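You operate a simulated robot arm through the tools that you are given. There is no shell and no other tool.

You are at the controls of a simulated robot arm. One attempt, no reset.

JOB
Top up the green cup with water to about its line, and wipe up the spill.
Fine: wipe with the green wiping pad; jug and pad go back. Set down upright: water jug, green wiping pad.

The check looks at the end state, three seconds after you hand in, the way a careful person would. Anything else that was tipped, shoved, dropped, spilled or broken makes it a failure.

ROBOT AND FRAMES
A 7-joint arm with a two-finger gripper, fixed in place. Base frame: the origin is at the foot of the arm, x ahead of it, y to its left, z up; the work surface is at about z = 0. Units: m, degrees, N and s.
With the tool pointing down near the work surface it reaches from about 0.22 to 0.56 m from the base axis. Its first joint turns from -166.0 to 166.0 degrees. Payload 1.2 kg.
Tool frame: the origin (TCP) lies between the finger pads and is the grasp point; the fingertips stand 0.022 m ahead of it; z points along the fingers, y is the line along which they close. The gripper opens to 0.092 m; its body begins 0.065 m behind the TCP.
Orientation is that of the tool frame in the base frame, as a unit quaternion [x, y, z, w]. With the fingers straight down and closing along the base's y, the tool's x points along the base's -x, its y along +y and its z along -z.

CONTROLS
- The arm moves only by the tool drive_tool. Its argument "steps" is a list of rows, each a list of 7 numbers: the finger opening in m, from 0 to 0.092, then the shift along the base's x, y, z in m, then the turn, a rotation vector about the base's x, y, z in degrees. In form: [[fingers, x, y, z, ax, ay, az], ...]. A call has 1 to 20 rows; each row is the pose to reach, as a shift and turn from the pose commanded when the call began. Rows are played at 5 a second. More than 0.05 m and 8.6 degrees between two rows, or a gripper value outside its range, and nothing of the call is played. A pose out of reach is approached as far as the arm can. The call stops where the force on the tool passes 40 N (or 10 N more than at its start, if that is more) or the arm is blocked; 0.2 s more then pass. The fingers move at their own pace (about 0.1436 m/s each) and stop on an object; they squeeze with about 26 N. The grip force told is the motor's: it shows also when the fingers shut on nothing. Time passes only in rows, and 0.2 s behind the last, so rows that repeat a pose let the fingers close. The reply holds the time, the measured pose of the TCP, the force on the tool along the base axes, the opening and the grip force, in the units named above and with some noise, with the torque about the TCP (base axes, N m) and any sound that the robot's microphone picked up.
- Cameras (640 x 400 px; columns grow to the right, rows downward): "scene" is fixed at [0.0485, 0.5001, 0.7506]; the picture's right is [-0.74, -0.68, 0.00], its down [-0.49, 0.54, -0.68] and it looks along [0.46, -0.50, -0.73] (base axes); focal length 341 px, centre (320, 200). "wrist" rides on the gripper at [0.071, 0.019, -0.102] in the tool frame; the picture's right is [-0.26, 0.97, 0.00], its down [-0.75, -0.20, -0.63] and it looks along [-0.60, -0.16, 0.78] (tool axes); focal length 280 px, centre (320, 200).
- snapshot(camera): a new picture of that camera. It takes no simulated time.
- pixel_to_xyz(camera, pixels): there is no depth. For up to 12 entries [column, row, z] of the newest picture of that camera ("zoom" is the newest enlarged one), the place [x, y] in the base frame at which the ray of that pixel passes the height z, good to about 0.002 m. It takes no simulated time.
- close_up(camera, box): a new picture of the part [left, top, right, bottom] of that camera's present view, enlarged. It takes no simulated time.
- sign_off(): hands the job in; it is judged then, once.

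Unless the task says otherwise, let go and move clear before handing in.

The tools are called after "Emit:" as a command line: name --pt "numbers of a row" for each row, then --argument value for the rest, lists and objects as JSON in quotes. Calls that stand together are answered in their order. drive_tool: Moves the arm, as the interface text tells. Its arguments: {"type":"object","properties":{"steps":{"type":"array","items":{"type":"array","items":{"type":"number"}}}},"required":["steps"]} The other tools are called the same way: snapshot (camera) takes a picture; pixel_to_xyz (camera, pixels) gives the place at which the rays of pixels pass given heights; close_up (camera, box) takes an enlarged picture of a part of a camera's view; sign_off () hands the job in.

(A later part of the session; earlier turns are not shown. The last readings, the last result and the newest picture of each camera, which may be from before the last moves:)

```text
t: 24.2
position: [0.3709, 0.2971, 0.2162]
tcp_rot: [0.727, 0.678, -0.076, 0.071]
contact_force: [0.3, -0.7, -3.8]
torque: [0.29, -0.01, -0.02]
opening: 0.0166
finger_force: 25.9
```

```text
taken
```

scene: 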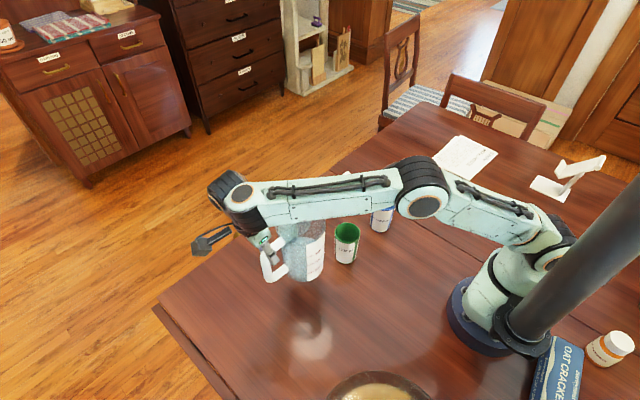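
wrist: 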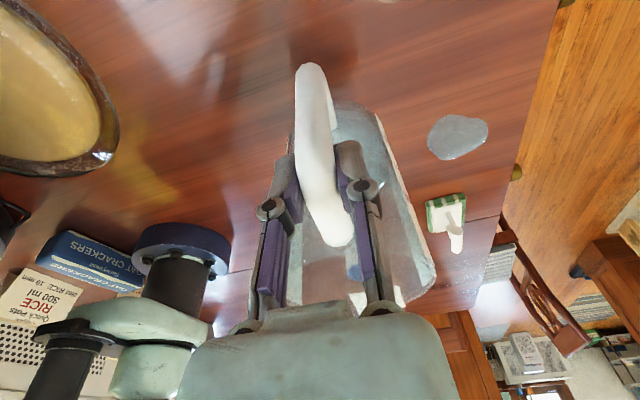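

The load is steady at 3.8 N and the handle is unmoved in the grip. I'll bring the spout near the green cup with a safe 40° tilt, well below pouring and lip at about z≈0.165, then measure where the spout really is.

Emit:
drive_tool --pt "0.0 -0.002 -0.0074 0.0026 3.99 -0.28 0" --pt "0.0 -0.0043 -0.0148 0.0051 7.98 -0.56 0" --pt "0.0 -0.0065 -0.0221 0.0077 11.97 -0.84 0" --pt "0.0 -0.0086 -0.0295 0.0102 15.96 -1.12 0" --pt "0.0 -0.0108 -0.0369 0.0128 19.95 -1.4 0" --pt "0.0 -0.0129 -0.0443 0.0154 23.94 -1.68 0" --pt "0.0 -0.0151 -0.0517 0.0179 27.93 -1.95 0" --pt "0.0 -0.0172 -0.059 0.0205 31.92 -2.23 0" --pt "0.0 -0.0194 -0.0664 0.023 35.91 -2.51 0" --pt "0.0 -0.0215 -0.0738 0.0256 39.9 -2.79 0" --pt "0.0 -0.0215 -0.0738 0.0256 39.9 -2.79 0" --pt "0.0 -0.0215 -0.0738 0.0256 39.9 -2.79 0"

Emit:
snapshot --camera "scene"

Emit:
snapshot --camera "wrist"

Emit:
close_up --camera "scene" --box '[240, 160, 400, 280]'

```text
t: 26.8
position: [0.3464, 0.2239, 0.2413]
tcp_rot: [0.709, 0.662, 0.177, -0.166]
contact_force: [0.0, 0.0, -4.6]
torque: [-0.01, 0.01, 0.01]
opening: 0.017
finger_force: 26.0
```

```text
taken
```

scene: 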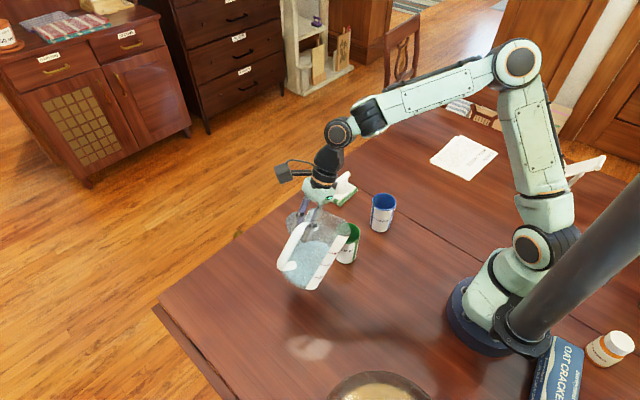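

```text
taken
```

wrist: 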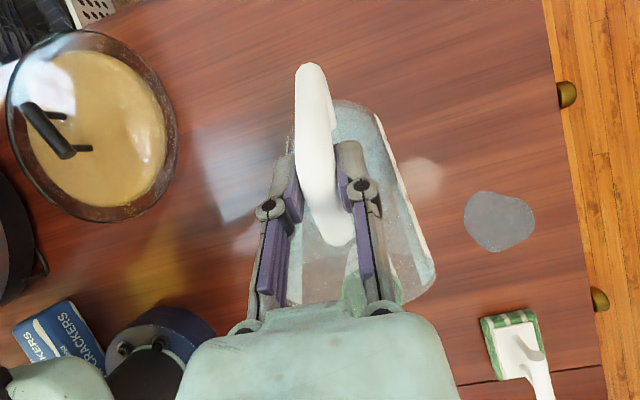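

```text
3.33 times, centred on (320, 220) of scene
```

zoom: 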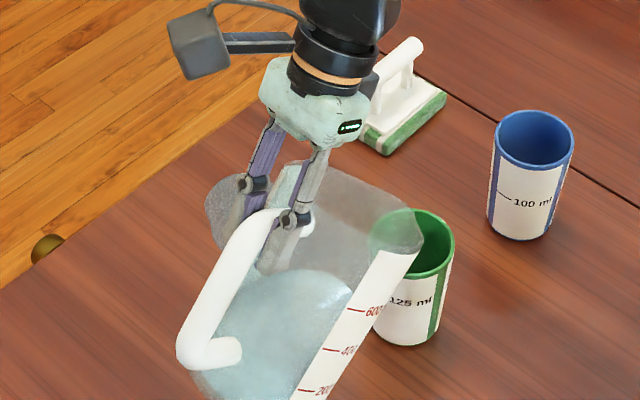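

At 40° the torque is near zero and the jug is steady. The spout appears to be the rightmost part of the rim near zoom (423,240), in front of the green cup. I'll enlarge to pin down the tip before lowering.

Emit:
close_up --camera "scene" --box '[300, 205, 370, 260]'

Emit:
close_up --camera "wrist" --box '[270, 180, 450, 320]'

```text
7.27 times, centred on (335, 232) of scene
```

zoom: 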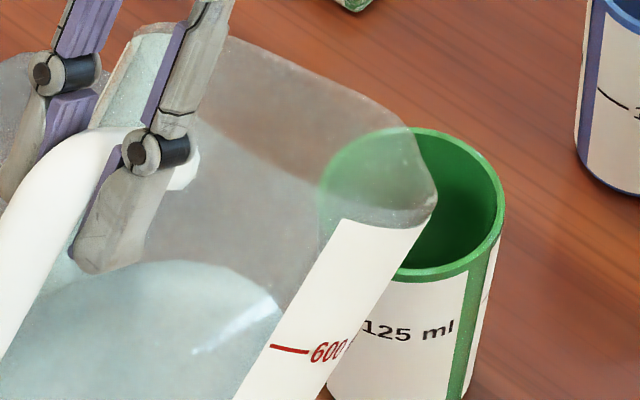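

```text
2.86 times, centred on (360, 250) of wrist
```

zoom: 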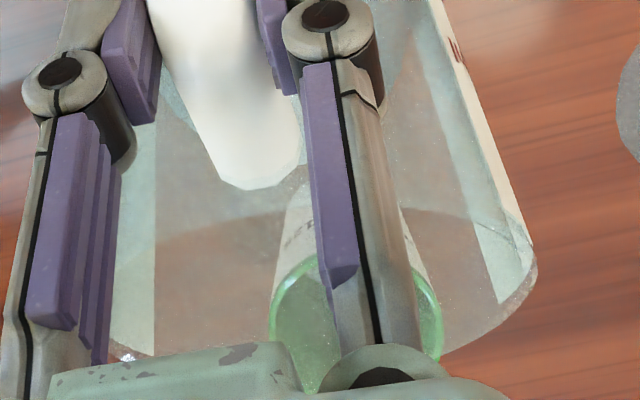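

The corner at zoom (410,128), scene (347.4,222), is the spout tip; the rightmost bulge is the rim's near side. I'll convert it at several heights to check against my predicted lip (0.338, 0.094, 0.163).

Emit:
pixel_to_xyz --camera "scene" --pixels '[[347.4, 222.1, 0.14], [347.4, 222.1, 0.15], [347.4, 222.1, 0.16], [347.4, 222.1, 0.17], [351, 232, 0.15], [351, 232, 0.165], [351, 232, 0.18], [303, 227, 0.2413]]'

Emit:
close_up --camera "scene" --box '[325, 210, 365, 240]'

```text
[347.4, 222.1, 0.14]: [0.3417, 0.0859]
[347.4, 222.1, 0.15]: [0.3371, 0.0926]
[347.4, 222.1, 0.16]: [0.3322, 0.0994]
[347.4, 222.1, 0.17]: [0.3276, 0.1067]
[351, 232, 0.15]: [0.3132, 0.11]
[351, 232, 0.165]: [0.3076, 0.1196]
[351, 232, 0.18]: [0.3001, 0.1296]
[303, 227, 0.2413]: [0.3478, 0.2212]
```

```text
13.33 times, centred on (345, 225) of scene
```

zoom: 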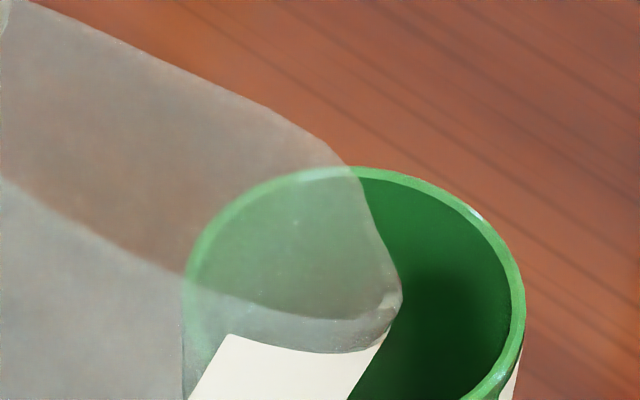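

Correcting for the view geometry, the lip is at about (0.335, 0.095, 0.155), about 8 mm lower than predicted, so I've updated the lip model. Next I'll go to 50° tilt with the lip at about z≈0.14 over the near half of the cup, still below pouring, and look again.

Emit:
drive_tool --pt "0.0 0.001 -0.004 0.0015 2.5 -0.17 0" --pt "0.0 0.002 -0.008 0.003 5 -0.35 0" --pt "0.0 0.003 -0.012 0.0045 7.5 -0.52 0" --pt "0.0 0.004 -0.016 0.006 9.98 -0.7 0" --pt "0.0 0.004 -0.016 0.006 9.98 -0.7 0" --pt "0.0 0.004 -0.016 0.006 9.98 -0.7 0"

Emit:
snapshot --camera "scene"

Emit:
close_up --camera "scene" --box '[290, 195, 380, 265]'

Emit:
snapshot --camera "wrist"

```text
t: 28.2
position: [0.3524, 0.2058, 0.2481]
tcp_rot: [0.691, 0.645, 0.239, -0.222]
contact_force: [-0.4, 0.9, -5.4]
torque: [-0.05, -0.01, 0.01]
opening: 0.0169
finger_force: 25.9
```

```text
taken
```

scene: 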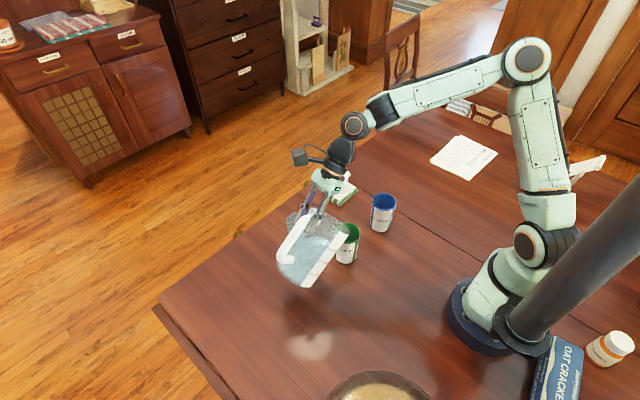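

```text
5.71 times, centred on (335, 230) of scene
```

zoom: 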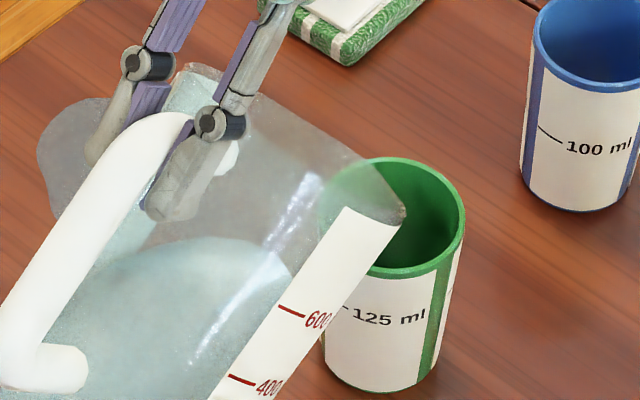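

```text
taken
```

wrist: 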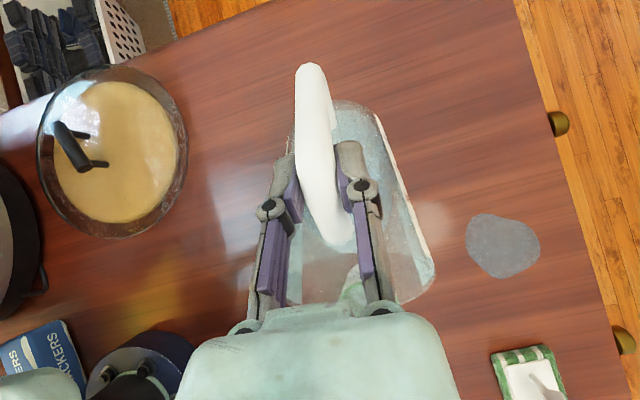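

Emit:
pixel_to_xyz --camera "scene" --pixels '[[343.8, 223.5, 0.12], [343.8, 223.5, 0.13], [343.8, 223.5, 0.14], [343.8, 223.5, 0.15]]'

Emit:
close_up --camera "scene" --box '[325, 210, 365, 240]'

Emit:
close_up --camera "wrist" --box '[270, 200, 450, 320]'

```text
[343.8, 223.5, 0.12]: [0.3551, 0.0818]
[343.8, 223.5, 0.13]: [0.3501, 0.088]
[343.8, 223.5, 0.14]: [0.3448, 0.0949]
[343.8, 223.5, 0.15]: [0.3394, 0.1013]
```

```text
13.33 times, centred on (345, 225) of scene
```

zoom: 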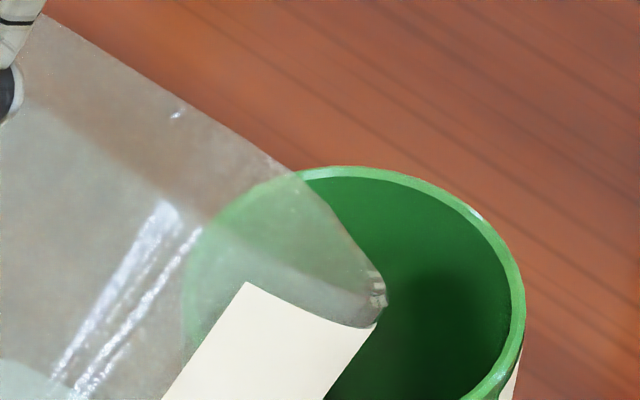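

```text
3.33 times, centred on (360, 260) of wrist
```

zoom: 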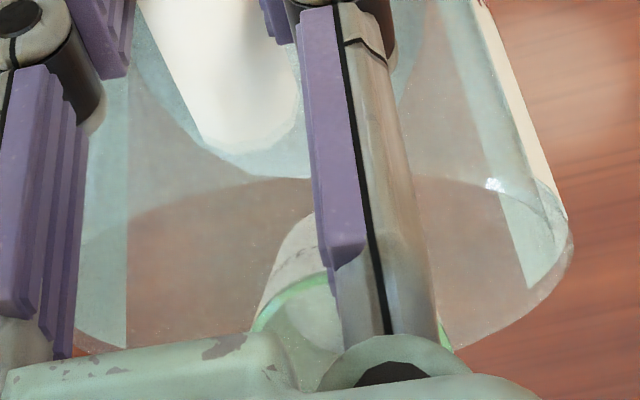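

The spout tip at 50° reads about (0.344, 0.0945, 0.14), agreeing with my model within a few millimetres and sitting over the cup opening. I'll continue to 60° with the lip lowered to about z≈0.13, then check for any flow.

Emit:
drive_tool --pt "0.0 -0.0011 -0.0037 0.0014 2 -0.14 0" --pt "0.0 -0.0022 -0.0074 0.0028 4 -0.28 0" --pt "0.0 -0.0033 -0.011 0.0042 5.99 -0.42 0" --pt "0.0 -0.0044 -0.0147 0.0056 7.98 -0.56 0" --pt "0.0 -0.0054 -0.0183 0.0069 9.98 -0.7 0" --pt "0.0 -0.0054 -0.0183 0.0069 9.98 -0.7 0"

Emit:
close_up --camera "scene" --box '[290, 195, 380, 265]'

Emit:
close_up --camera "wrist" --box '[200, 120, 520, 320]'

```text
t: 29.6
position: [0.3466, 0.1869, 0.2544]
tcp_rot: [0.668, 0.623, 0.298, -0.277]
contact_force: [0.6, 0.0, -4.3]
torque: [-0.11, 0.02, 0.01]
opening: 0.0168
finger_force: 25.9
```

```text
5.71 times, centred on (335, 230) of scene
```

zoom: 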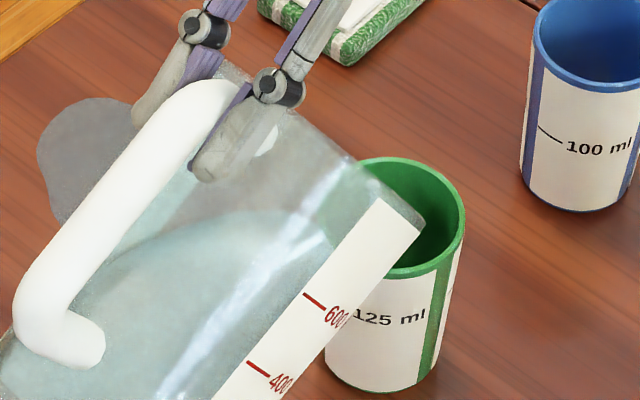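

```text
2.00 times, centred on (360, 220) of wrist
```

zoom: 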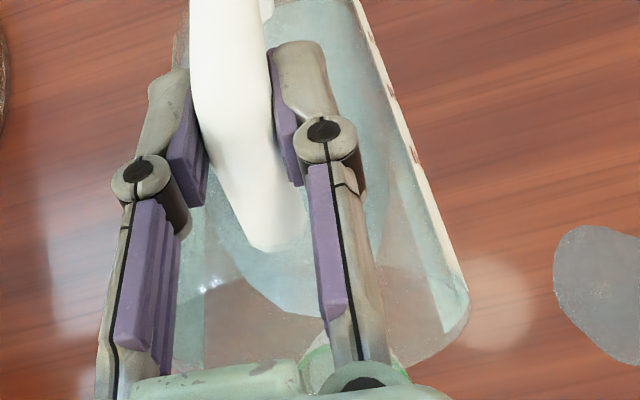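

No water has left the jug yet at 60°, and the rim corner at zoom (423,222) sits over the cup opening. I'll tilt on in small steps, pivoting about the lip, to 66° and look for flow.

Emit:
drive_tool --pt "0.0 -0.0003 -0.0045 0.004 2 -0.14 0" --pt "0.0 -0.0006 -0.009 0.0075 3.99 -0.28 0" --pt "0.0 -0.0009 -0.0136 0.011 5.99 -0.42 0" --pt "0.0 -0.0009 -0.0136 0.011 5.99 -0.42 0"

Emit:
close_up --camera "scene" --box '[290, 195, 380, 265]'

Emit:
close_up --camera "wrist" --box '[200, 120, 520, 320]'

```text
t: 30.6
position: [0.3459, 0.1742, 0.2672]
tcp_rot: [0.651, 0.609, 0.331, -0.31]
contact_force: [-0.2, -0.3, -3.7]
torque: [-0.12, 0.01, -0.03]
opening: 0.0167
finger_force: 25.9
```

```text
5.71 times, centred on (335, 230) of scene
```

zoom: 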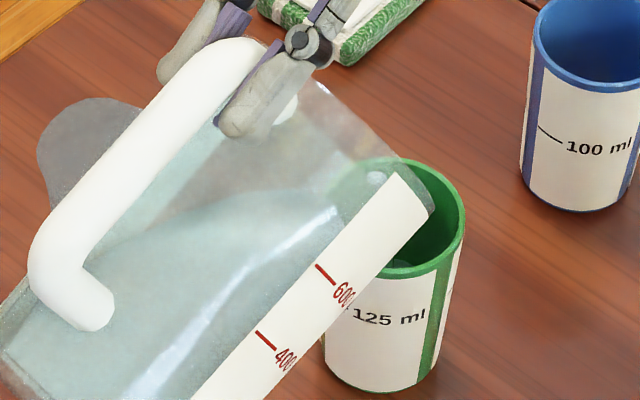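

```text
2.00 times, centred on (360, 220) of wrist
```

zoom: 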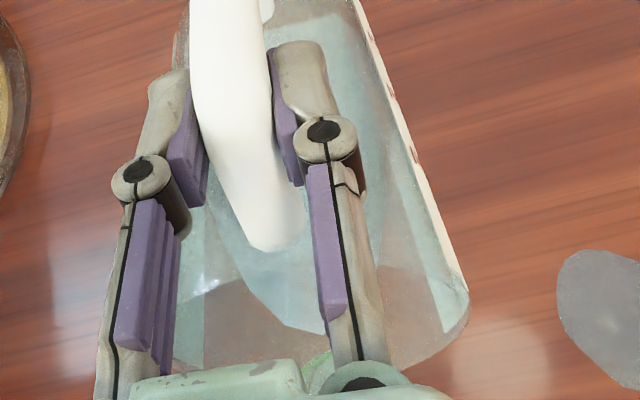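

There is a pale spot near the lip at zoom (375,178) and a glint inside the cup near (403,263), so flow may have just begun. I'll zoom in tightly.

Emit:
close_up --camera "scene" --box '[325, 212, 370, 262]'

Emit:
snapshot --camera "scene"

```text
8.00 times, centred on (348, 237) of scene
```

zoom: 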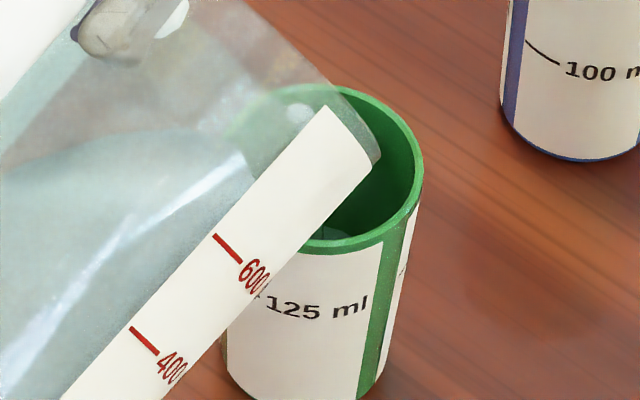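

```text
taken
```

scene: 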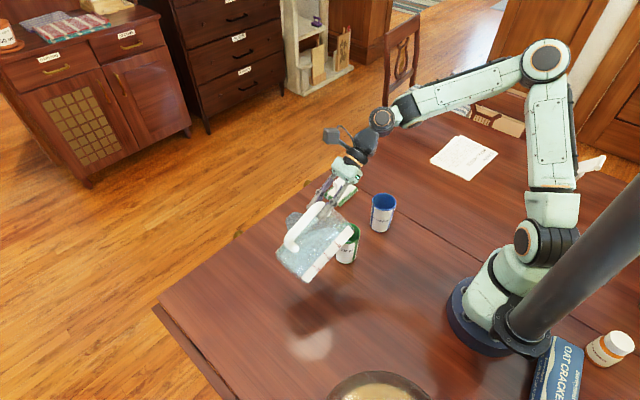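

Emit:
close_up --camera "scene" --box '[338, 220, 364, 246]'

```text
15.38 times, centred on (351, 233) of scene
```

zoom: 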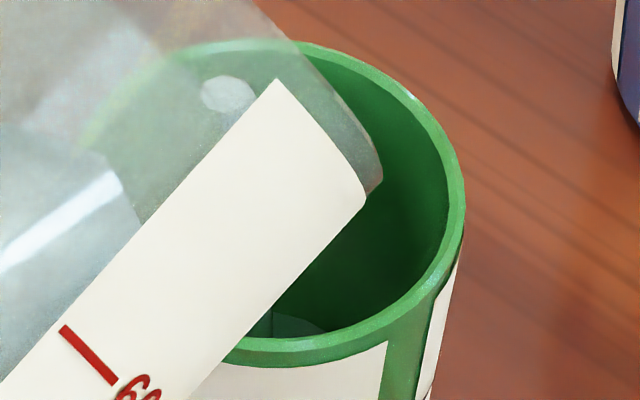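

A thin stream is visible. Its top is at zoom (228,95) at the lip, and it enters the cup at (265,325), where a water surface arc shows, so it is landing inside. I'll hold this tilt briefly and watch the level.

Emit:
drive_tool --pt "0.0 0 0 0 0 0 0" --pt "0.0 0 0 0 0 0 0" --pt "0.0 0 0 0 0 0 0"

Emit:
close_up --camera "scene" --box '[338, 220, 364, 246]'

Emit:
close_up --camera "scene" --box '[290, 195, 380, 265]'

```text
t: 31.4
position: [0.3453, 0.1744, 0.2659]
tcp_rot: [0.651, 0.608, 0.333, -0.31]
contact_force: [-0.1, -0.3, -3.2]
torque: [-0.12, 0.01, -0.03]
opening: 0.0168
finger_force: 25.9
```

```text
15.38 times, centred on (351, 233) of scene
```

zoom: 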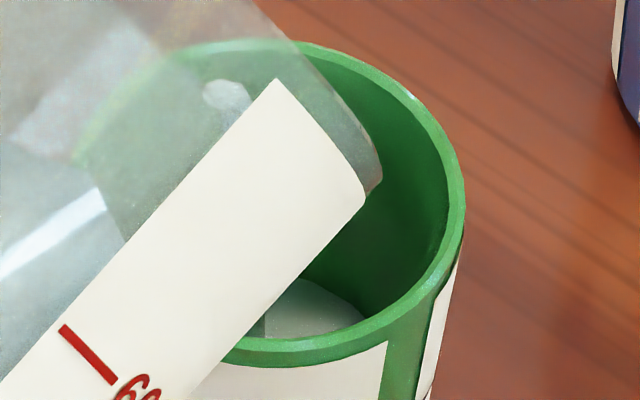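

```text
5.71 times, centred on (335, 230) of scene
```

zoom: 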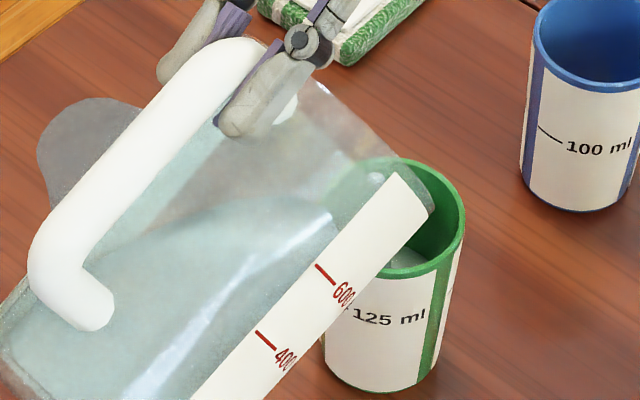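

The level is rising cleanly, with the water arc now from (305,278) to (365,318), which is about z≈0.043 against the line at about 0.060. I'll hold a little longer in short bursts.

Emit:
drive_tool --pt "0.0 0 0 0 0 0 0" --pt "0.0 0 0 0 0 0 0"

Emit:
close_up --camera "scene" --box '[338, 220, 364, 246]'

```text
t: 32.0
position: [0.3458, 0.1748, 0.2654]
tcp_rot: [0.65, 0.609, 0.332, -0.31]
contact_force: [0.5, -0.3, -3.3]
torque: [-0.13, 0.04, 0.0]
opening: 0.0167
finger_force: 25.6
```

```text
15.38 times, centred on (351, 233) of scene
```

zoom: 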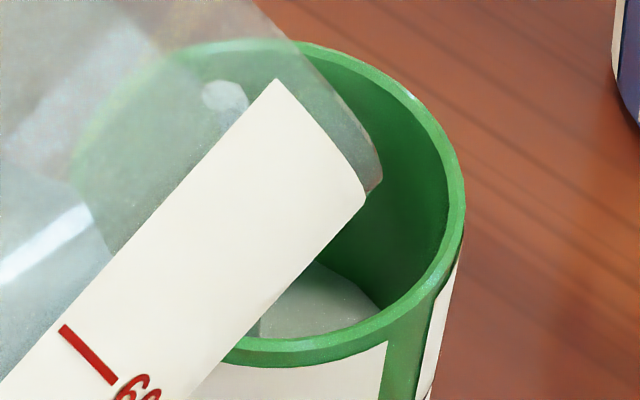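

The surface is now at about z≈0.049. Before the last bit I'll pin the line's true height and the water height with the calibrated pixel tool, using the current zoom's water-edge points.

Emit:
pixel_to_xyz --camera "zoom" --pixels '[[318, 262, 0.045], [318, 262, 0.05], [318, 262, 0.055], [350, 281, 0.045], [350, 281, 0.05], [350, 281, 0.055], [378, 308, 0.045], [378, 308, 0.05]]'

Emit:
pixel_to_xyz --camera "scene" --pixels '[[336.6, 245.0, 0.055], [336.6, 245.0, 0.06], [336.6, 245.0, 0.065], [340.4, 248.5, 0.055], [340.4, 248.5, 0.06], [340.4, 248.5, 0.065], [348, 232.5, 0.097], [335.4, 232.5, 0.097], [360.8, 232.5, 0.097], [348, 222.1, 0.097], [348, 243.1, 0.097], [346, 263.2, 0.0]]'

```text
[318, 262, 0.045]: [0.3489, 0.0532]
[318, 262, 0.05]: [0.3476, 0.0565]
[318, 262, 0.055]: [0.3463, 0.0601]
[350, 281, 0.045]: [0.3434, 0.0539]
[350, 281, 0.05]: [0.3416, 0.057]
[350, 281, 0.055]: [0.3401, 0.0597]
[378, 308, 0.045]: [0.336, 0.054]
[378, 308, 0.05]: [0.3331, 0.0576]
```

```text
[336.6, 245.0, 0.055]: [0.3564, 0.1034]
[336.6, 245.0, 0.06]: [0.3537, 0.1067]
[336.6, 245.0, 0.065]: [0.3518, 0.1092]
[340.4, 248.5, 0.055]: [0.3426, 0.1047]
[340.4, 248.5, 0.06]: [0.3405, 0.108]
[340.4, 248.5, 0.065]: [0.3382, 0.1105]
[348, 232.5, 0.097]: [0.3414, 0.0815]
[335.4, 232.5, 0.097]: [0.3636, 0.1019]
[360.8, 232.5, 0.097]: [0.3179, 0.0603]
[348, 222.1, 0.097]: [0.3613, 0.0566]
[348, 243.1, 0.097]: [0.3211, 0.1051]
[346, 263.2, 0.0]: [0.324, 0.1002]
```

Calibrated, the water is now at z≈0.053 and the printed line at z≈0.064, so about 11 mm are still to go at roughly 8–9 mm/s. I'll hold for two more short bursts, checking in between.

Emit:
drive_tool --pt "0.0 0 0 0 0 0 0" --pt "0.0 0 0 0 0 0 0"

Emit:
close_up --camera "scene" --box '[338, 220, 364, 246]'

```text
t: 32.6
position: [0.3467, 0.1747, 0.2654]
tcp_rot: [0.651, 0.608, 0.332, -0.31]
contact_force: [0.4, 0.0, -2.2]
torque: [-0.12, 0.01, 0.0]
opening: 0.0168
finger_force: 25.8
```

```text
15.38 times, centred on (351, 233) of scene
```

zoom: 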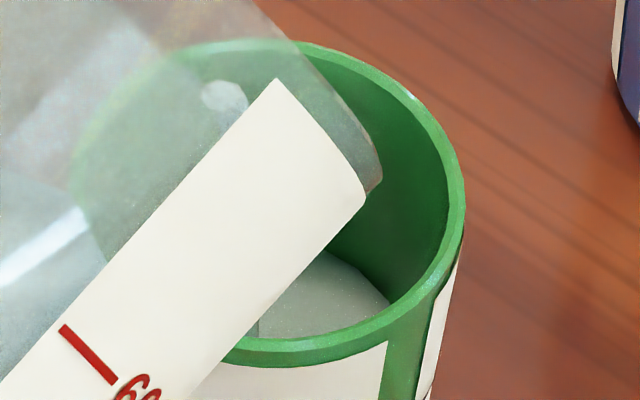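

Emit:
pixel_to_xyz --camera "zoom" --pixels '[[328, 250, 0.055], [328, 250, 0.06], [328, 250, 0.065], [360, 270, 0.055], [360, 270, 0.06], [388, 300, 0.055], [388, 300, 0.06]]'

Emit:
close_up --camera "scene" --box '[345, 230, 360, 244]'

```text
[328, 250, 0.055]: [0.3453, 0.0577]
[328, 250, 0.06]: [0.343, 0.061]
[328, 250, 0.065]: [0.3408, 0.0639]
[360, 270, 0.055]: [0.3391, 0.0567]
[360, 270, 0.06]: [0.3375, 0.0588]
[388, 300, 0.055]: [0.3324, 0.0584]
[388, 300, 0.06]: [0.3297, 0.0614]
```

```text
16.00 times, centred on (352, 237) of scene
```

zoom: 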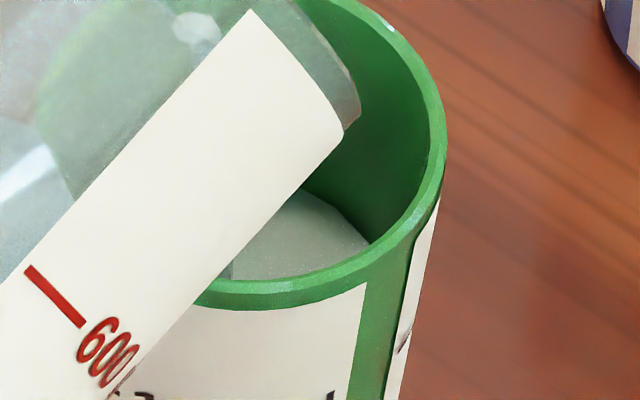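

The level is at z≈0.057, so about 7 mm remain. One more 0.6 s burst, then I'll check before tilting back.

Emit:
drive_tool --pt "0.0 0 0 0 0 0 0" --pt "0.0 0 0 0 0 0 0"

Emit:
close_up --camera "scene" --box '[338, 220, 364, 246]'

```text
t: 33.2
position: [0.3451, 0.1734, 0.2648]
tcp_rot: [0.651, 0.608, 0.332, -0.31]
contact_force: [-1.0, 0.0, -2.2]
torque: [-0.13, -0.02, -0.02]
opening: 0.0165
finger_force: 25.9
```

```text
15.38 times, centred on (351, 233) of scene
```

zoom: 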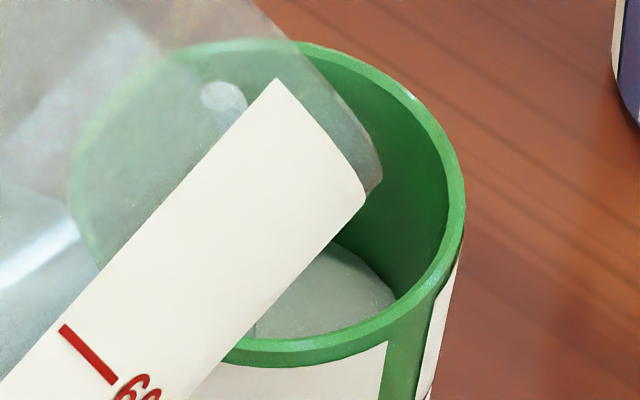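

Emit:
pixel_to_xyz --camera "zoom" --pixels '[[336, 242, 0.055], [336, 242, 0.06], [336, 242, 0.065], [366, 260, 0.055], [366, 260, 0.06], [366, 260, 0.065], [396, 294, 0.055], [396, 294, 0.06], [396, 294, 0.065]]'

```text
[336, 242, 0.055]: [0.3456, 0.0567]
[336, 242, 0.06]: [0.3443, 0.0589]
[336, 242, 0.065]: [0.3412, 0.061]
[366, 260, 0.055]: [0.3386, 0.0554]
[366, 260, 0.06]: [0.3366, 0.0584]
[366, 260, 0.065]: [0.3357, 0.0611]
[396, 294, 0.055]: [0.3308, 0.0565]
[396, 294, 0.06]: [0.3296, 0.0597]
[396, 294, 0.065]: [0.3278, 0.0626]
```

The water is at z≈0.060 against the line at about 0.064, and the flow has slowed. I'll hold for two more rows, then tilt back smoothly while raising the lip and withdrawing, so I can inspect the cup unobstructed.

Emit:
drive_tool --pt "0.0 0 0 0 0 0 0" --pt "0.0 0 0 0 0 0 0" --pt "0.0 0.0009 0.0136 -0.006 -5.99 0.42 0" --pt "0.0 0.002 0.03 -0.008 -13.97 0.98 0" --pt "0.0 0.003 0.0427 -0.007 -20.95 1.47 0" --pt "0.0 0.0038 0.0537 -0.0075 -27.93 1.95 0" --pt "0.0 0.0045 0.0636 -0.0168 -35.91 2.51 0" --pt "0.0 0.005 0.0709 -0.027 -43.89 3.07 0" --pt "0.0 0.008 0.085 -0.035 -50.88 3.56 0" --pt "0.0 0.012 0.1 -0.042 -57.86 4.05 0" --pt "0.0 0.018 0.115 -0.05 -65.84 4.61 0" --pt "0.0 0.018 0.115 -0.05 -65.84 4.61 0"

Emit:
snapshot --camera "scene"

Emit:
close_up --camera "scene" --box '[325, 215, 370, 270]'

Emit:
snapshot --camera "wrist"

```text
t: 35.8
position: [0.364, 0.2898, 0.2156]
tcp_rot: [0.727, 0.678, -0.077, 0.071]
contact_force: [0.9, -0.7, -2.8]
torque: [0.2, -0.03, -0.02]
opening: 0.0167
finger_force: 26.0
```

```text
taken
```

scene: 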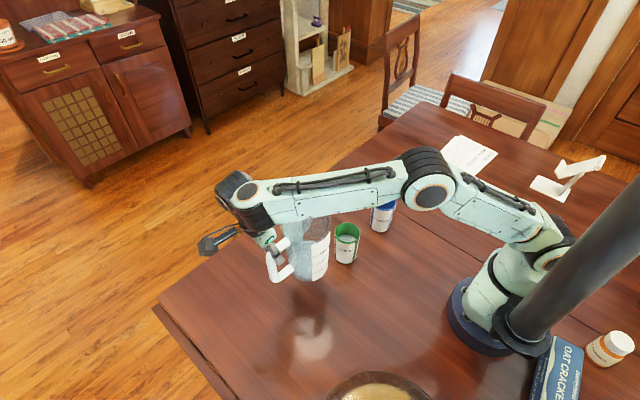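

```text
7.27 times, centred on (348, 242) of scene
```

zoom: 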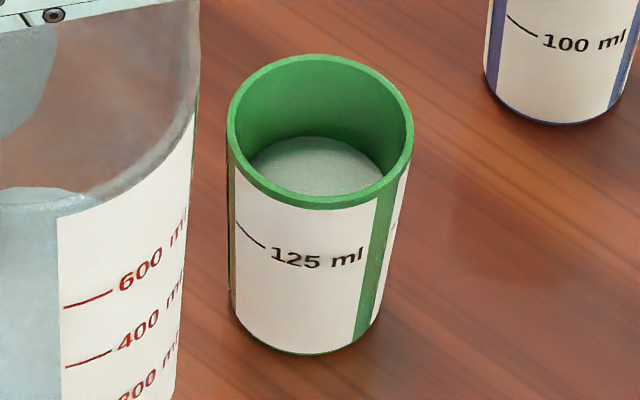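

```text
taken
```

wrist: 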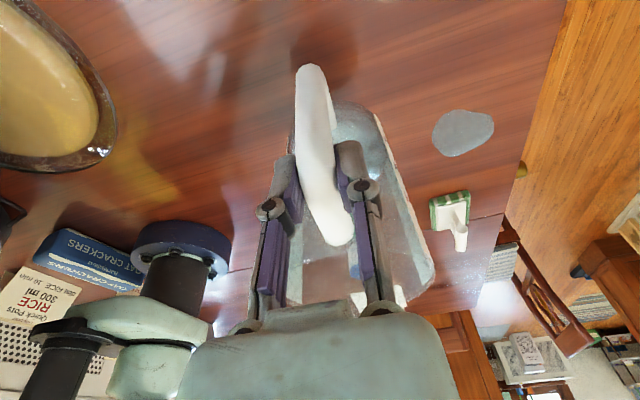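

The green cup is now visible without obstruction. The water's far edge is at zoom (312,137), nothing is spilled around the cup, and the jug still holds firmly. I'll compute the level against the line with calibrated points.

Emit:
pixel_to_xyz --camera "zoom" --pixels '[[312, 137, 0.055], [312, 137, 0.06], [312, 137, 0.065], [312, 137, 0.07], [350, 149, 0.06], [350, 149, 0.065], [275, 145, 0.06], [275, 145, 0.065], [265, 247, 0.06], [265, 247, 0.065], [237, 222, 0.06], [237, 222, 0.065]]'

Emit:
close_up --camera "scene" --box '[332, 222, 364, 248]'

```text
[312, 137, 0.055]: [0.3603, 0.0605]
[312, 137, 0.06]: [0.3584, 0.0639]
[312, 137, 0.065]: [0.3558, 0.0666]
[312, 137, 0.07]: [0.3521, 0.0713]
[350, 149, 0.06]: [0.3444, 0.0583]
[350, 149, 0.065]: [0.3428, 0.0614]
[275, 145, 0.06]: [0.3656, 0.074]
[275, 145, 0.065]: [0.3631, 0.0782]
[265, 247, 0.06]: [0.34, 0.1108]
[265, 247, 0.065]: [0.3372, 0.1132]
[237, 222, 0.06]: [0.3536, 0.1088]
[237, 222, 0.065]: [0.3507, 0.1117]
```

```text
15.38 times, centred on (348, 235) of scene
```

zoom: 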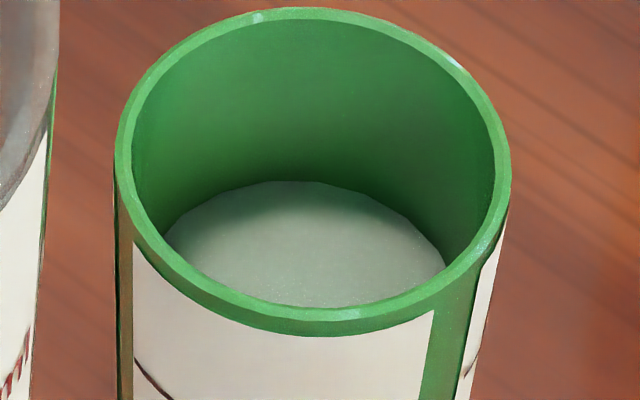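

The water ellipse fit puts the level at z≈0.063 with the line at about 0.062–0.064, so the cup is at its line. I'll carry the jug back towards its original spot, stopping about 25 mm above the table.

Emit:
drive_tool --pt "0.0 0.004 0.006 -0.004 0 0 0" --pt "0.0 0.008 0.012 -0.01 0 0 0" --pt "0.0 0.013 0.018 -0.02 0 0 0" --pt "0.0 0.018 0.025 -0.032 0 0 0" --pt "0.0 0.0235 0.0317 -0.045 0 0 0" --pt "0.0 0.0235 0.0317 -0.0556 0 0 0" --pt "0.0 0.0235 0.0317 -0.0556 0 0 0"

Emit:
close_up --camera "scene" --box '[240, 245, 320, 310]'

```text
t: 37.4
position: [0.3869, 0.3208, 0.1596]
tcp_rot: [0.727, 0.679, -0.076, 0.072]
contact_force: [0.7, -0.7, -2.8]
torque: [0.21, -0.01, 0.02]
opening: 0.0167
finger_force: 26.2
```

```text
6.15 times, centred on (280, 278) of scene
```

zoom: 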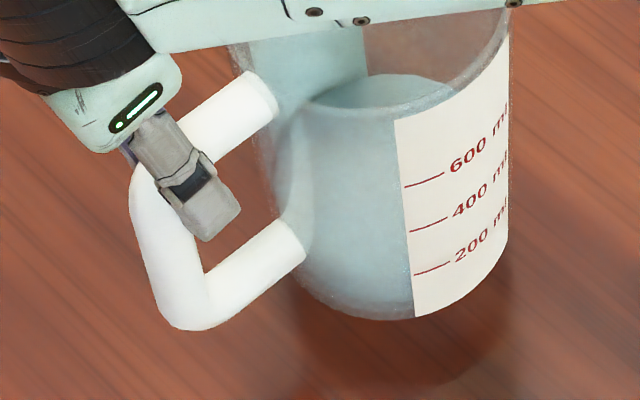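

The label marks are now at zoom (404,187) to (414,274); allowing for the 26 mm height, this matches the original picture to within about 3 mm. I'll nudge +3 mm in y and lower gently until the load transfers to the table.

Emit:
drive_tool --pt "0.0 0 0.0015 -0.008 0 0 0" --pt "0.0 0 0.003 -0.015 0 0 0" --pt "0.0 0 0.003 -0.02 0 0 0" --pt "0.0 0 0.003 -0.023 0 0 0" --pt "0.0 0 0.003 -0.0245 0 0 0" --pt "0.0 0 0.003 -0.0245 0 0 0"

Emit:
close_up --camera "scene" --box '[240, 245, 320, 310]'

```text
t: 38.8
position: [0.3862, 0.3245, 0.135]
tcp_rot: [0.727, 0.678, -0.077, 0.071]
contact_force: [-0.6, -0.4, -0.6]
torque: [0.11, 0.06, 0.0]
opening: 0.0168
finger_force: 26.0
```

```text
6.15 times, centred on (280, 278) of scene
```

zoom: 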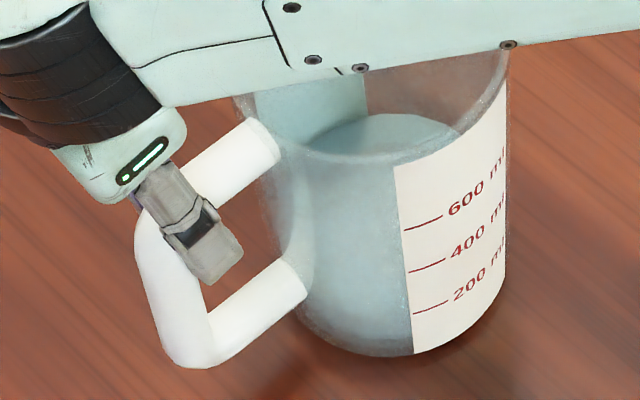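

The marks at (403,229), (408,270) and (412,312) match the original picture within 3 zoom pixels (about 1–2 mm), and the load has nearly transferred. I'll lower the last millimetre and open the fingers.

Emit:
drive_tool --pt "0.0 0 0 -0.001 0 0 0" --pt "0.0 0 0 -0.0012 0 0 0" --pt "0.022 0 0 -0.0012 0 0 0" --pt "0.03 0 0 -0.0012 0 0 0" --pt "0.05 0 0 -0.0012 0 0 0" --pt "0.075 0 0 -0.0012 0 0 0" --pt "0.092 0 0 -0.0012 0 0 0" --pt "0.092 0 0 -0.0012 0 0 0"

Emit:
close_up --camera "scene" --box '[240, 245, 320, 310]'

Emit:
snapshot --camera "wrist"

```text
t: 40.6
position: [0.3884, 0.323, 0.1352]
tcp_rot: [0.727, 0.678, -0.076, 0.072]
contact_force: [0.2, -0.7, -0.6]
torque: [0.0, 0.02, -0.01]
opening: 0.0918
finger_force: 0.0
```

```text
6.15 times, centred on (280, 278) of scene
```

zoom: 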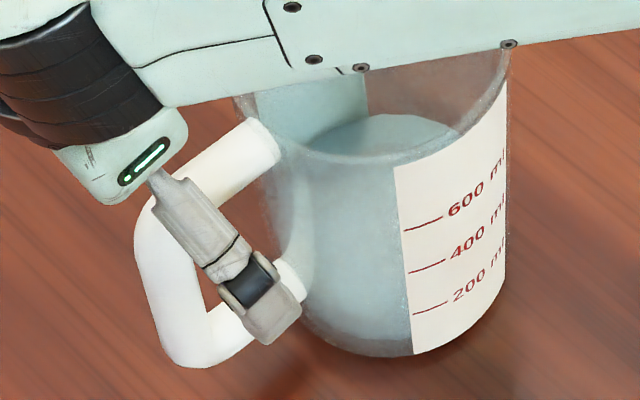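

```text
taken
```

wrist: 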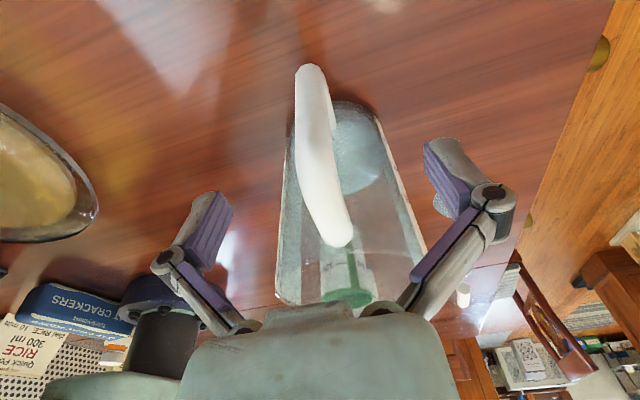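

The jug stands free at its original place; the marks are unchanged after release. I'll rise clear, level the tool, and then turn back to yaw 0 on the way to view the wiping pad.

Emit:
drive_tool --pt "0.092 0 0 0.02 0 0 0" --pt "0.092 0 0 0.045 0 0 0" --pt "0.092 0 0 0.07 0 0 0" --pt "0.092 0 0 0.095 3.99 -0.28 0" --pt "0.092 0 0 0.12 7.98 -0.56 0" --pt "0.092 0 0 0.13 11.97 -0.84 0" --pt "0.092 0 0 0.13 11.97 -0.84 0"

Emit:
drive_tool --pt "0.092 -0.0097 -0.028 0.003 0 0 7.83" --pt "0.092 -0.0195 -0.056 0.006 0 0 15.67" --pt "0.092 -0.0293 -0.084 0.009 0 0 23.5" --pt "0.092 -0.039 -0.112 0.012 0 0 31.33" --pt "0.092 -0.0488 -0.14 0.015 0 0 39.17" --pt "0.092 -0.0585 -0.168 0.018 0 0 47" --pt "0.092 -0.0683 -0.196 0.021 0 0 54.83" --pt "0.092 -0.078 -0.224 0.024 0 0 62.67" --pt "0.092 -0.0878 -0.252 0.027 0 0 70.5" --pt "0.092 -0.0975 -0.28 0.03 0 0 78.33" --pt "0.092 -0.1073 -0.308 0.033 0 0 86.17" --pt "0.092 -0.117 -0.336 0.035 0 0 94" --pt "0.092 -0.117 -0.336 0.035 0 0 94"

Emit:
snapshot --camera "wrist"

Emit:
snapshot --camera "scene"

```text
t: 42.2
position: [0.3878, 0.3225, 0.264]
tcp_rot: [0.732, 0.681, 0.0, 0.0]
contact_force: [0.5, -0.1, 0.7]
torque: [-0.01, 0.03, 0.04]
opening: 0.0922
finger_force: 0.1
```

```text
t: 45.0
position: [0.269, -0.0128, 0.3019]
tcp_rot: [0.0, 1.0, 0.0, 0.0]
contact_force: [-0.9, -0.7, -0.3]
torque: [0.02, 0.0, -0.02]
opening: 0.0921
finger_force: 0.1
```

```text
taken
```

wrist: 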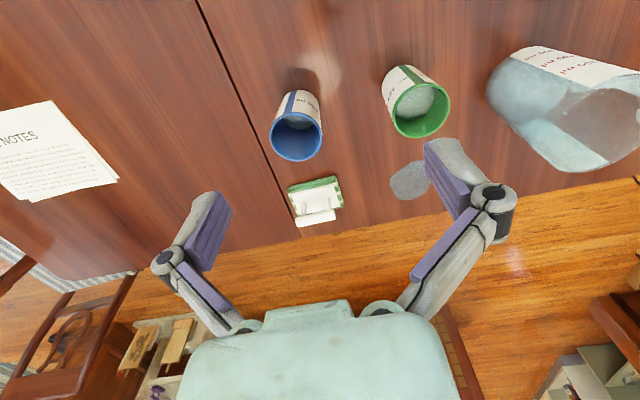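

```text
taken
```

scene: 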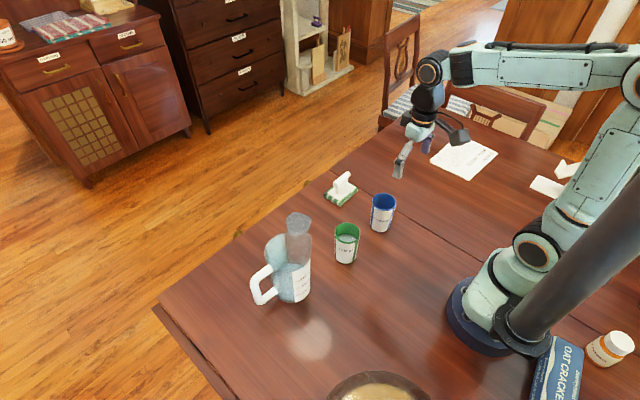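

The scene matches the starting layout, with the jug back in place and the pad at scene (340,190) / wrist (316,200). I'll take close-ups of the pad to get its position, yaw and handle height.

Emit:
close_up --camera "wrist" --box '[276, 165, 356, 235]'

Emit:
close_up --camera "scene" --box '[315, 160, 370, 215]'

Emit:
close_up --camera "wrist" --box '[370, 60, 460, 140]'

```text
5.71 times, centred on (316, 200) of wrist
```

zoom: 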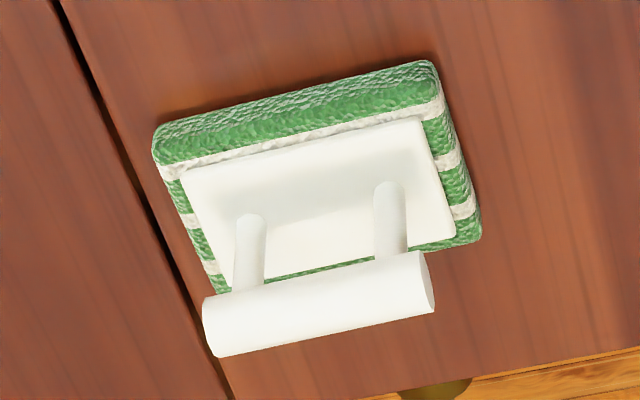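

```text
7.27 times, centred on (342, 188) of scene
```

zoom: 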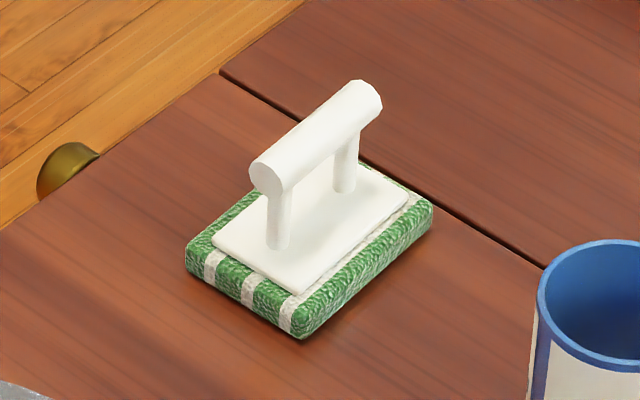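

```text
5.00 times, centred on (415, 100) of wrist
```

zoom: 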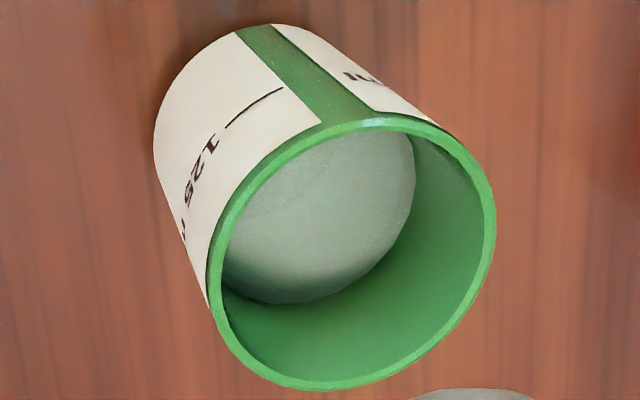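

Emit:
pixel_to_xyz --camera "wrist" --pixels '[[297.1, 221.9, 0.045], [297.1, 221.9, 0.055], [297.1, 221.9, 0.065], [333.5, 214.5, 0.045], [333.5, 214.5, 0.055], [333.5, 214.5, 0.065], [288.5, 193.5, 0.02], [336.5, 178.5, 0.02], [344, 205.5, 0.02], [290.5, 189, 0], [335.5, 176, 0]]'

Emit:
pixel_to_xyz --camera "scene" --pixels '[[348.2, 174, 0.045], [348.2, 174, 0.055], [348.2, 174, 0.065], [334.6, 185, 0.045], [334.6, 185, 0.055], [334.6, 185, 0.065], [323.5, 194.3, 0.018], [339, 204.6, 0.018], [357.5, 188.2, 0.018], [339.3, 207, 0], [323.5, 197.5, 0], [357.3, 191.5, 0]]'

```text
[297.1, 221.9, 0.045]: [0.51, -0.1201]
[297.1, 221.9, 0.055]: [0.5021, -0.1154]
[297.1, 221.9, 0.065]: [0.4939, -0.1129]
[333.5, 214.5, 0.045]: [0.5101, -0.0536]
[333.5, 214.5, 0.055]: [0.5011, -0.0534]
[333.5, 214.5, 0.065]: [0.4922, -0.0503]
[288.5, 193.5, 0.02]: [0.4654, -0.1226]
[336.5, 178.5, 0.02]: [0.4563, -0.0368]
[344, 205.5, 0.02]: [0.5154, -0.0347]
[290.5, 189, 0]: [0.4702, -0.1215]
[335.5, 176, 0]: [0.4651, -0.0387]
```

```text
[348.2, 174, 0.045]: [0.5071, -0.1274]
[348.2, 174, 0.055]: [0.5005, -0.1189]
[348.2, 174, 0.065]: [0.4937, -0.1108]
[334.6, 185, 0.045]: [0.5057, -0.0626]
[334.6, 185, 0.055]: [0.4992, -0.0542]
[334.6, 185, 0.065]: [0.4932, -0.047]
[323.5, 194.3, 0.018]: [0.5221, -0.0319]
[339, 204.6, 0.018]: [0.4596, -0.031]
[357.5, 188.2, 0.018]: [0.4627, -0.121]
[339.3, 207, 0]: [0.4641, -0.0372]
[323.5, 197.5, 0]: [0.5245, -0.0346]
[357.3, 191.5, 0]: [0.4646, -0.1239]
```

The pad handle is a bar at z≈0.060 along y, from (0.4975,-0.1145) to (0.496,-0.0515), about 14 mm thick; the pad covers about x 0.46–0.52 and y -0.12 to -0.033. I'll move above it with the fingers turned to close along x.

Emit:
drive_tool --pt "0.092 0.01 -0.004 0.0 0 0 -8" --pt "0.092 0.025 -0.01 -0.002 0 0 -16" --pt "0.092 0.045 -0.016 -0.005 0 0 -24" --pt "0.092 0.068 -0.023 -0.012 0 0 -32" --pt "0.092 0.091 -0.03 -0.022 0 0 -40" --pt "0.092 0.114 -0.037 -0.034 0 0 -48" --pt "0.092 0.137 -0.044 -0.05 0 0 -56" --pt "0.092 0.16 -0.051 -0.07 0 0 -64" --pt "0.092 0.183 -0.058 -0.09 0 0 -72" --pt "0.092 0.206 -0.064 -0.11 0 0 -80" --pt "0.092 0.222 -0.068 -0.128 0 0 -86" --pt "0.092 0.228 -0.0702 -0.142 0 0 -89" --pt "0.092 0.228 -0.0702 -0.142 0 0 -89"

Emit:
snapshot --camera "wrist"

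Emit:
snapshot --camera "scene"

```text
t: 47.8
position: [0.4997, -0.081, 0.1579]
tcp_rot: [0.701, 0.713, 0.0, 0.0]
contact_force: [-0.3, 0.4, -0.8]
torque: [-0.01, 0.0, 0.01]
opening: 0.092
finger_force: 0.1
```

```text
taken
```

wrist: 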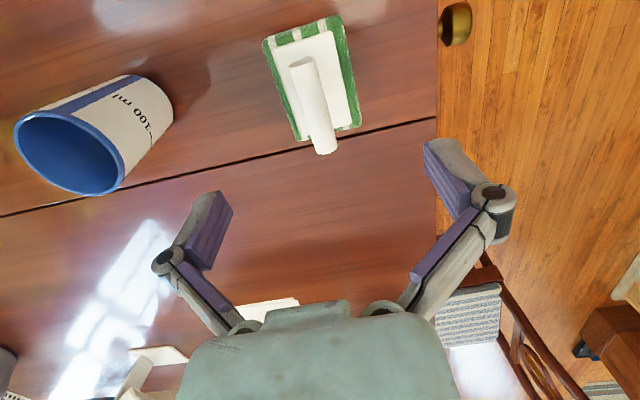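

```text
taken
```

scene: 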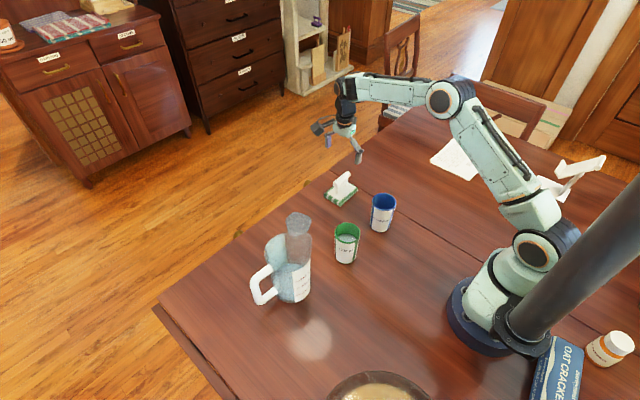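

Emit:
pixel_to_xyz --camera "wrist" --pixels '[[303, 64, 0.06], [321, 146, 0.06], [312, 105, 0.06], [299, 105, 0.06], [325, 105, 0.06], [268, 45, 0.01], [336, 20, 0.01], [356, 122, 0.01]]'

Emit:
close_up --camera "wrist" --box '[250, 10, 370, 165]'

```text
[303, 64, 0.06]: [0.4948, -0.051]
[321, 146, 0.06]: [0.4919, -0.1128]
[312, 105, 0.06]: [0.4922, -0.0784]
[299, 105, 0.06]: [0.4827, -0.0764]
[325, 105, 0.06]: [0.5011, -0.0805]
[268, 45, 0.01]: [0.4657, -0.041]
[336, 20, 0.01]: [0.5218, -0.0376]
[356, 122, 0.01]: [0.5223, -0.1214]
```

```text
2.58 times, centred on (310, 88) of wrist
```

zoom: 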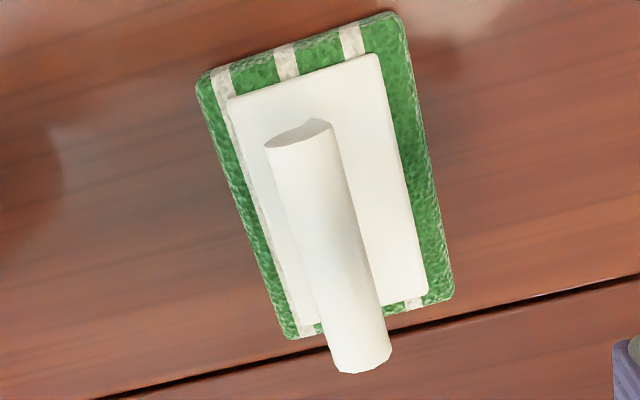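

The handle bar's axis is at x≈0.495, centred at y≈-0.082. I'll shift 4 mm in x, descend to TCP z≈0.066 and close on the bar.

Emit:
drive_tool --pt "0.092 -0.0045 -0.001 -0.02 0 0 0" --pt "0.092 -0.0045 -0.001 -0.045 0 0 0" --pt "0.092 -0.0045 -0.001 -0.07 0 0 0" --pt "0.092 -0.0045 -0.001 -0.085 0 0 0" --pt "0.092 -0.0045 -0.001 -0.092 0 0 0" --pt "0.092 -0.0045 -0.001 -0.092 0 0 0"

Emit:
close_up --camera "wrist" --box '[160, 60, 480, 280]'

Emit:
close_up --camera "scene" --box '[305, 140, 375, 215]'

```text
t: 49.2
position: [0.4952, -0.0846, 0.0654]
tcp_rot: [0.701, 0.713, 0.001, 0.0]
contact_force: [0.7, -0.5, -0.9]
torque: [0.0, 0.02, 0.04]
opening: 0.0918
finger_force: 0.0
```

```text
1.82 times, centred on (320, 170) of wrist
```

zoom: 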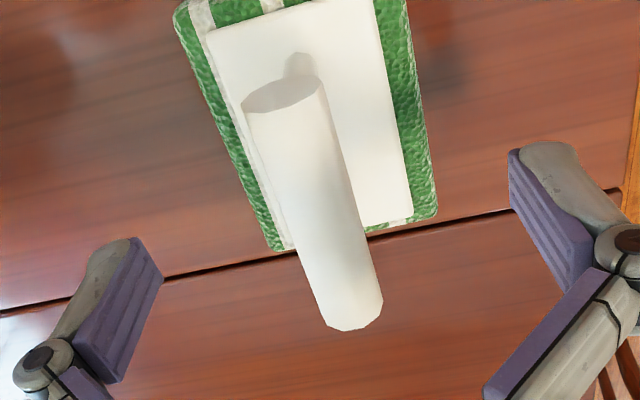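

```text
5.33 times, centred on (340, 178) of scene
```

zoom: 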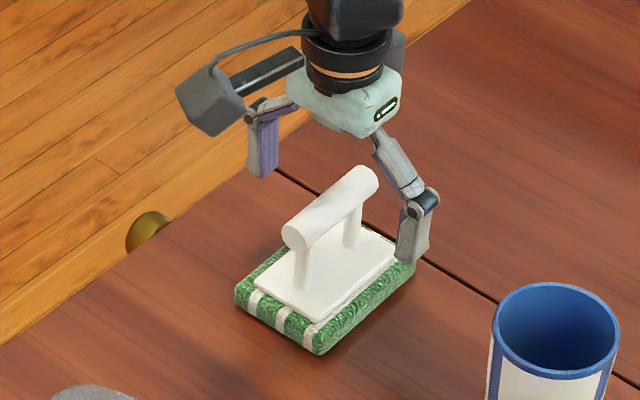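

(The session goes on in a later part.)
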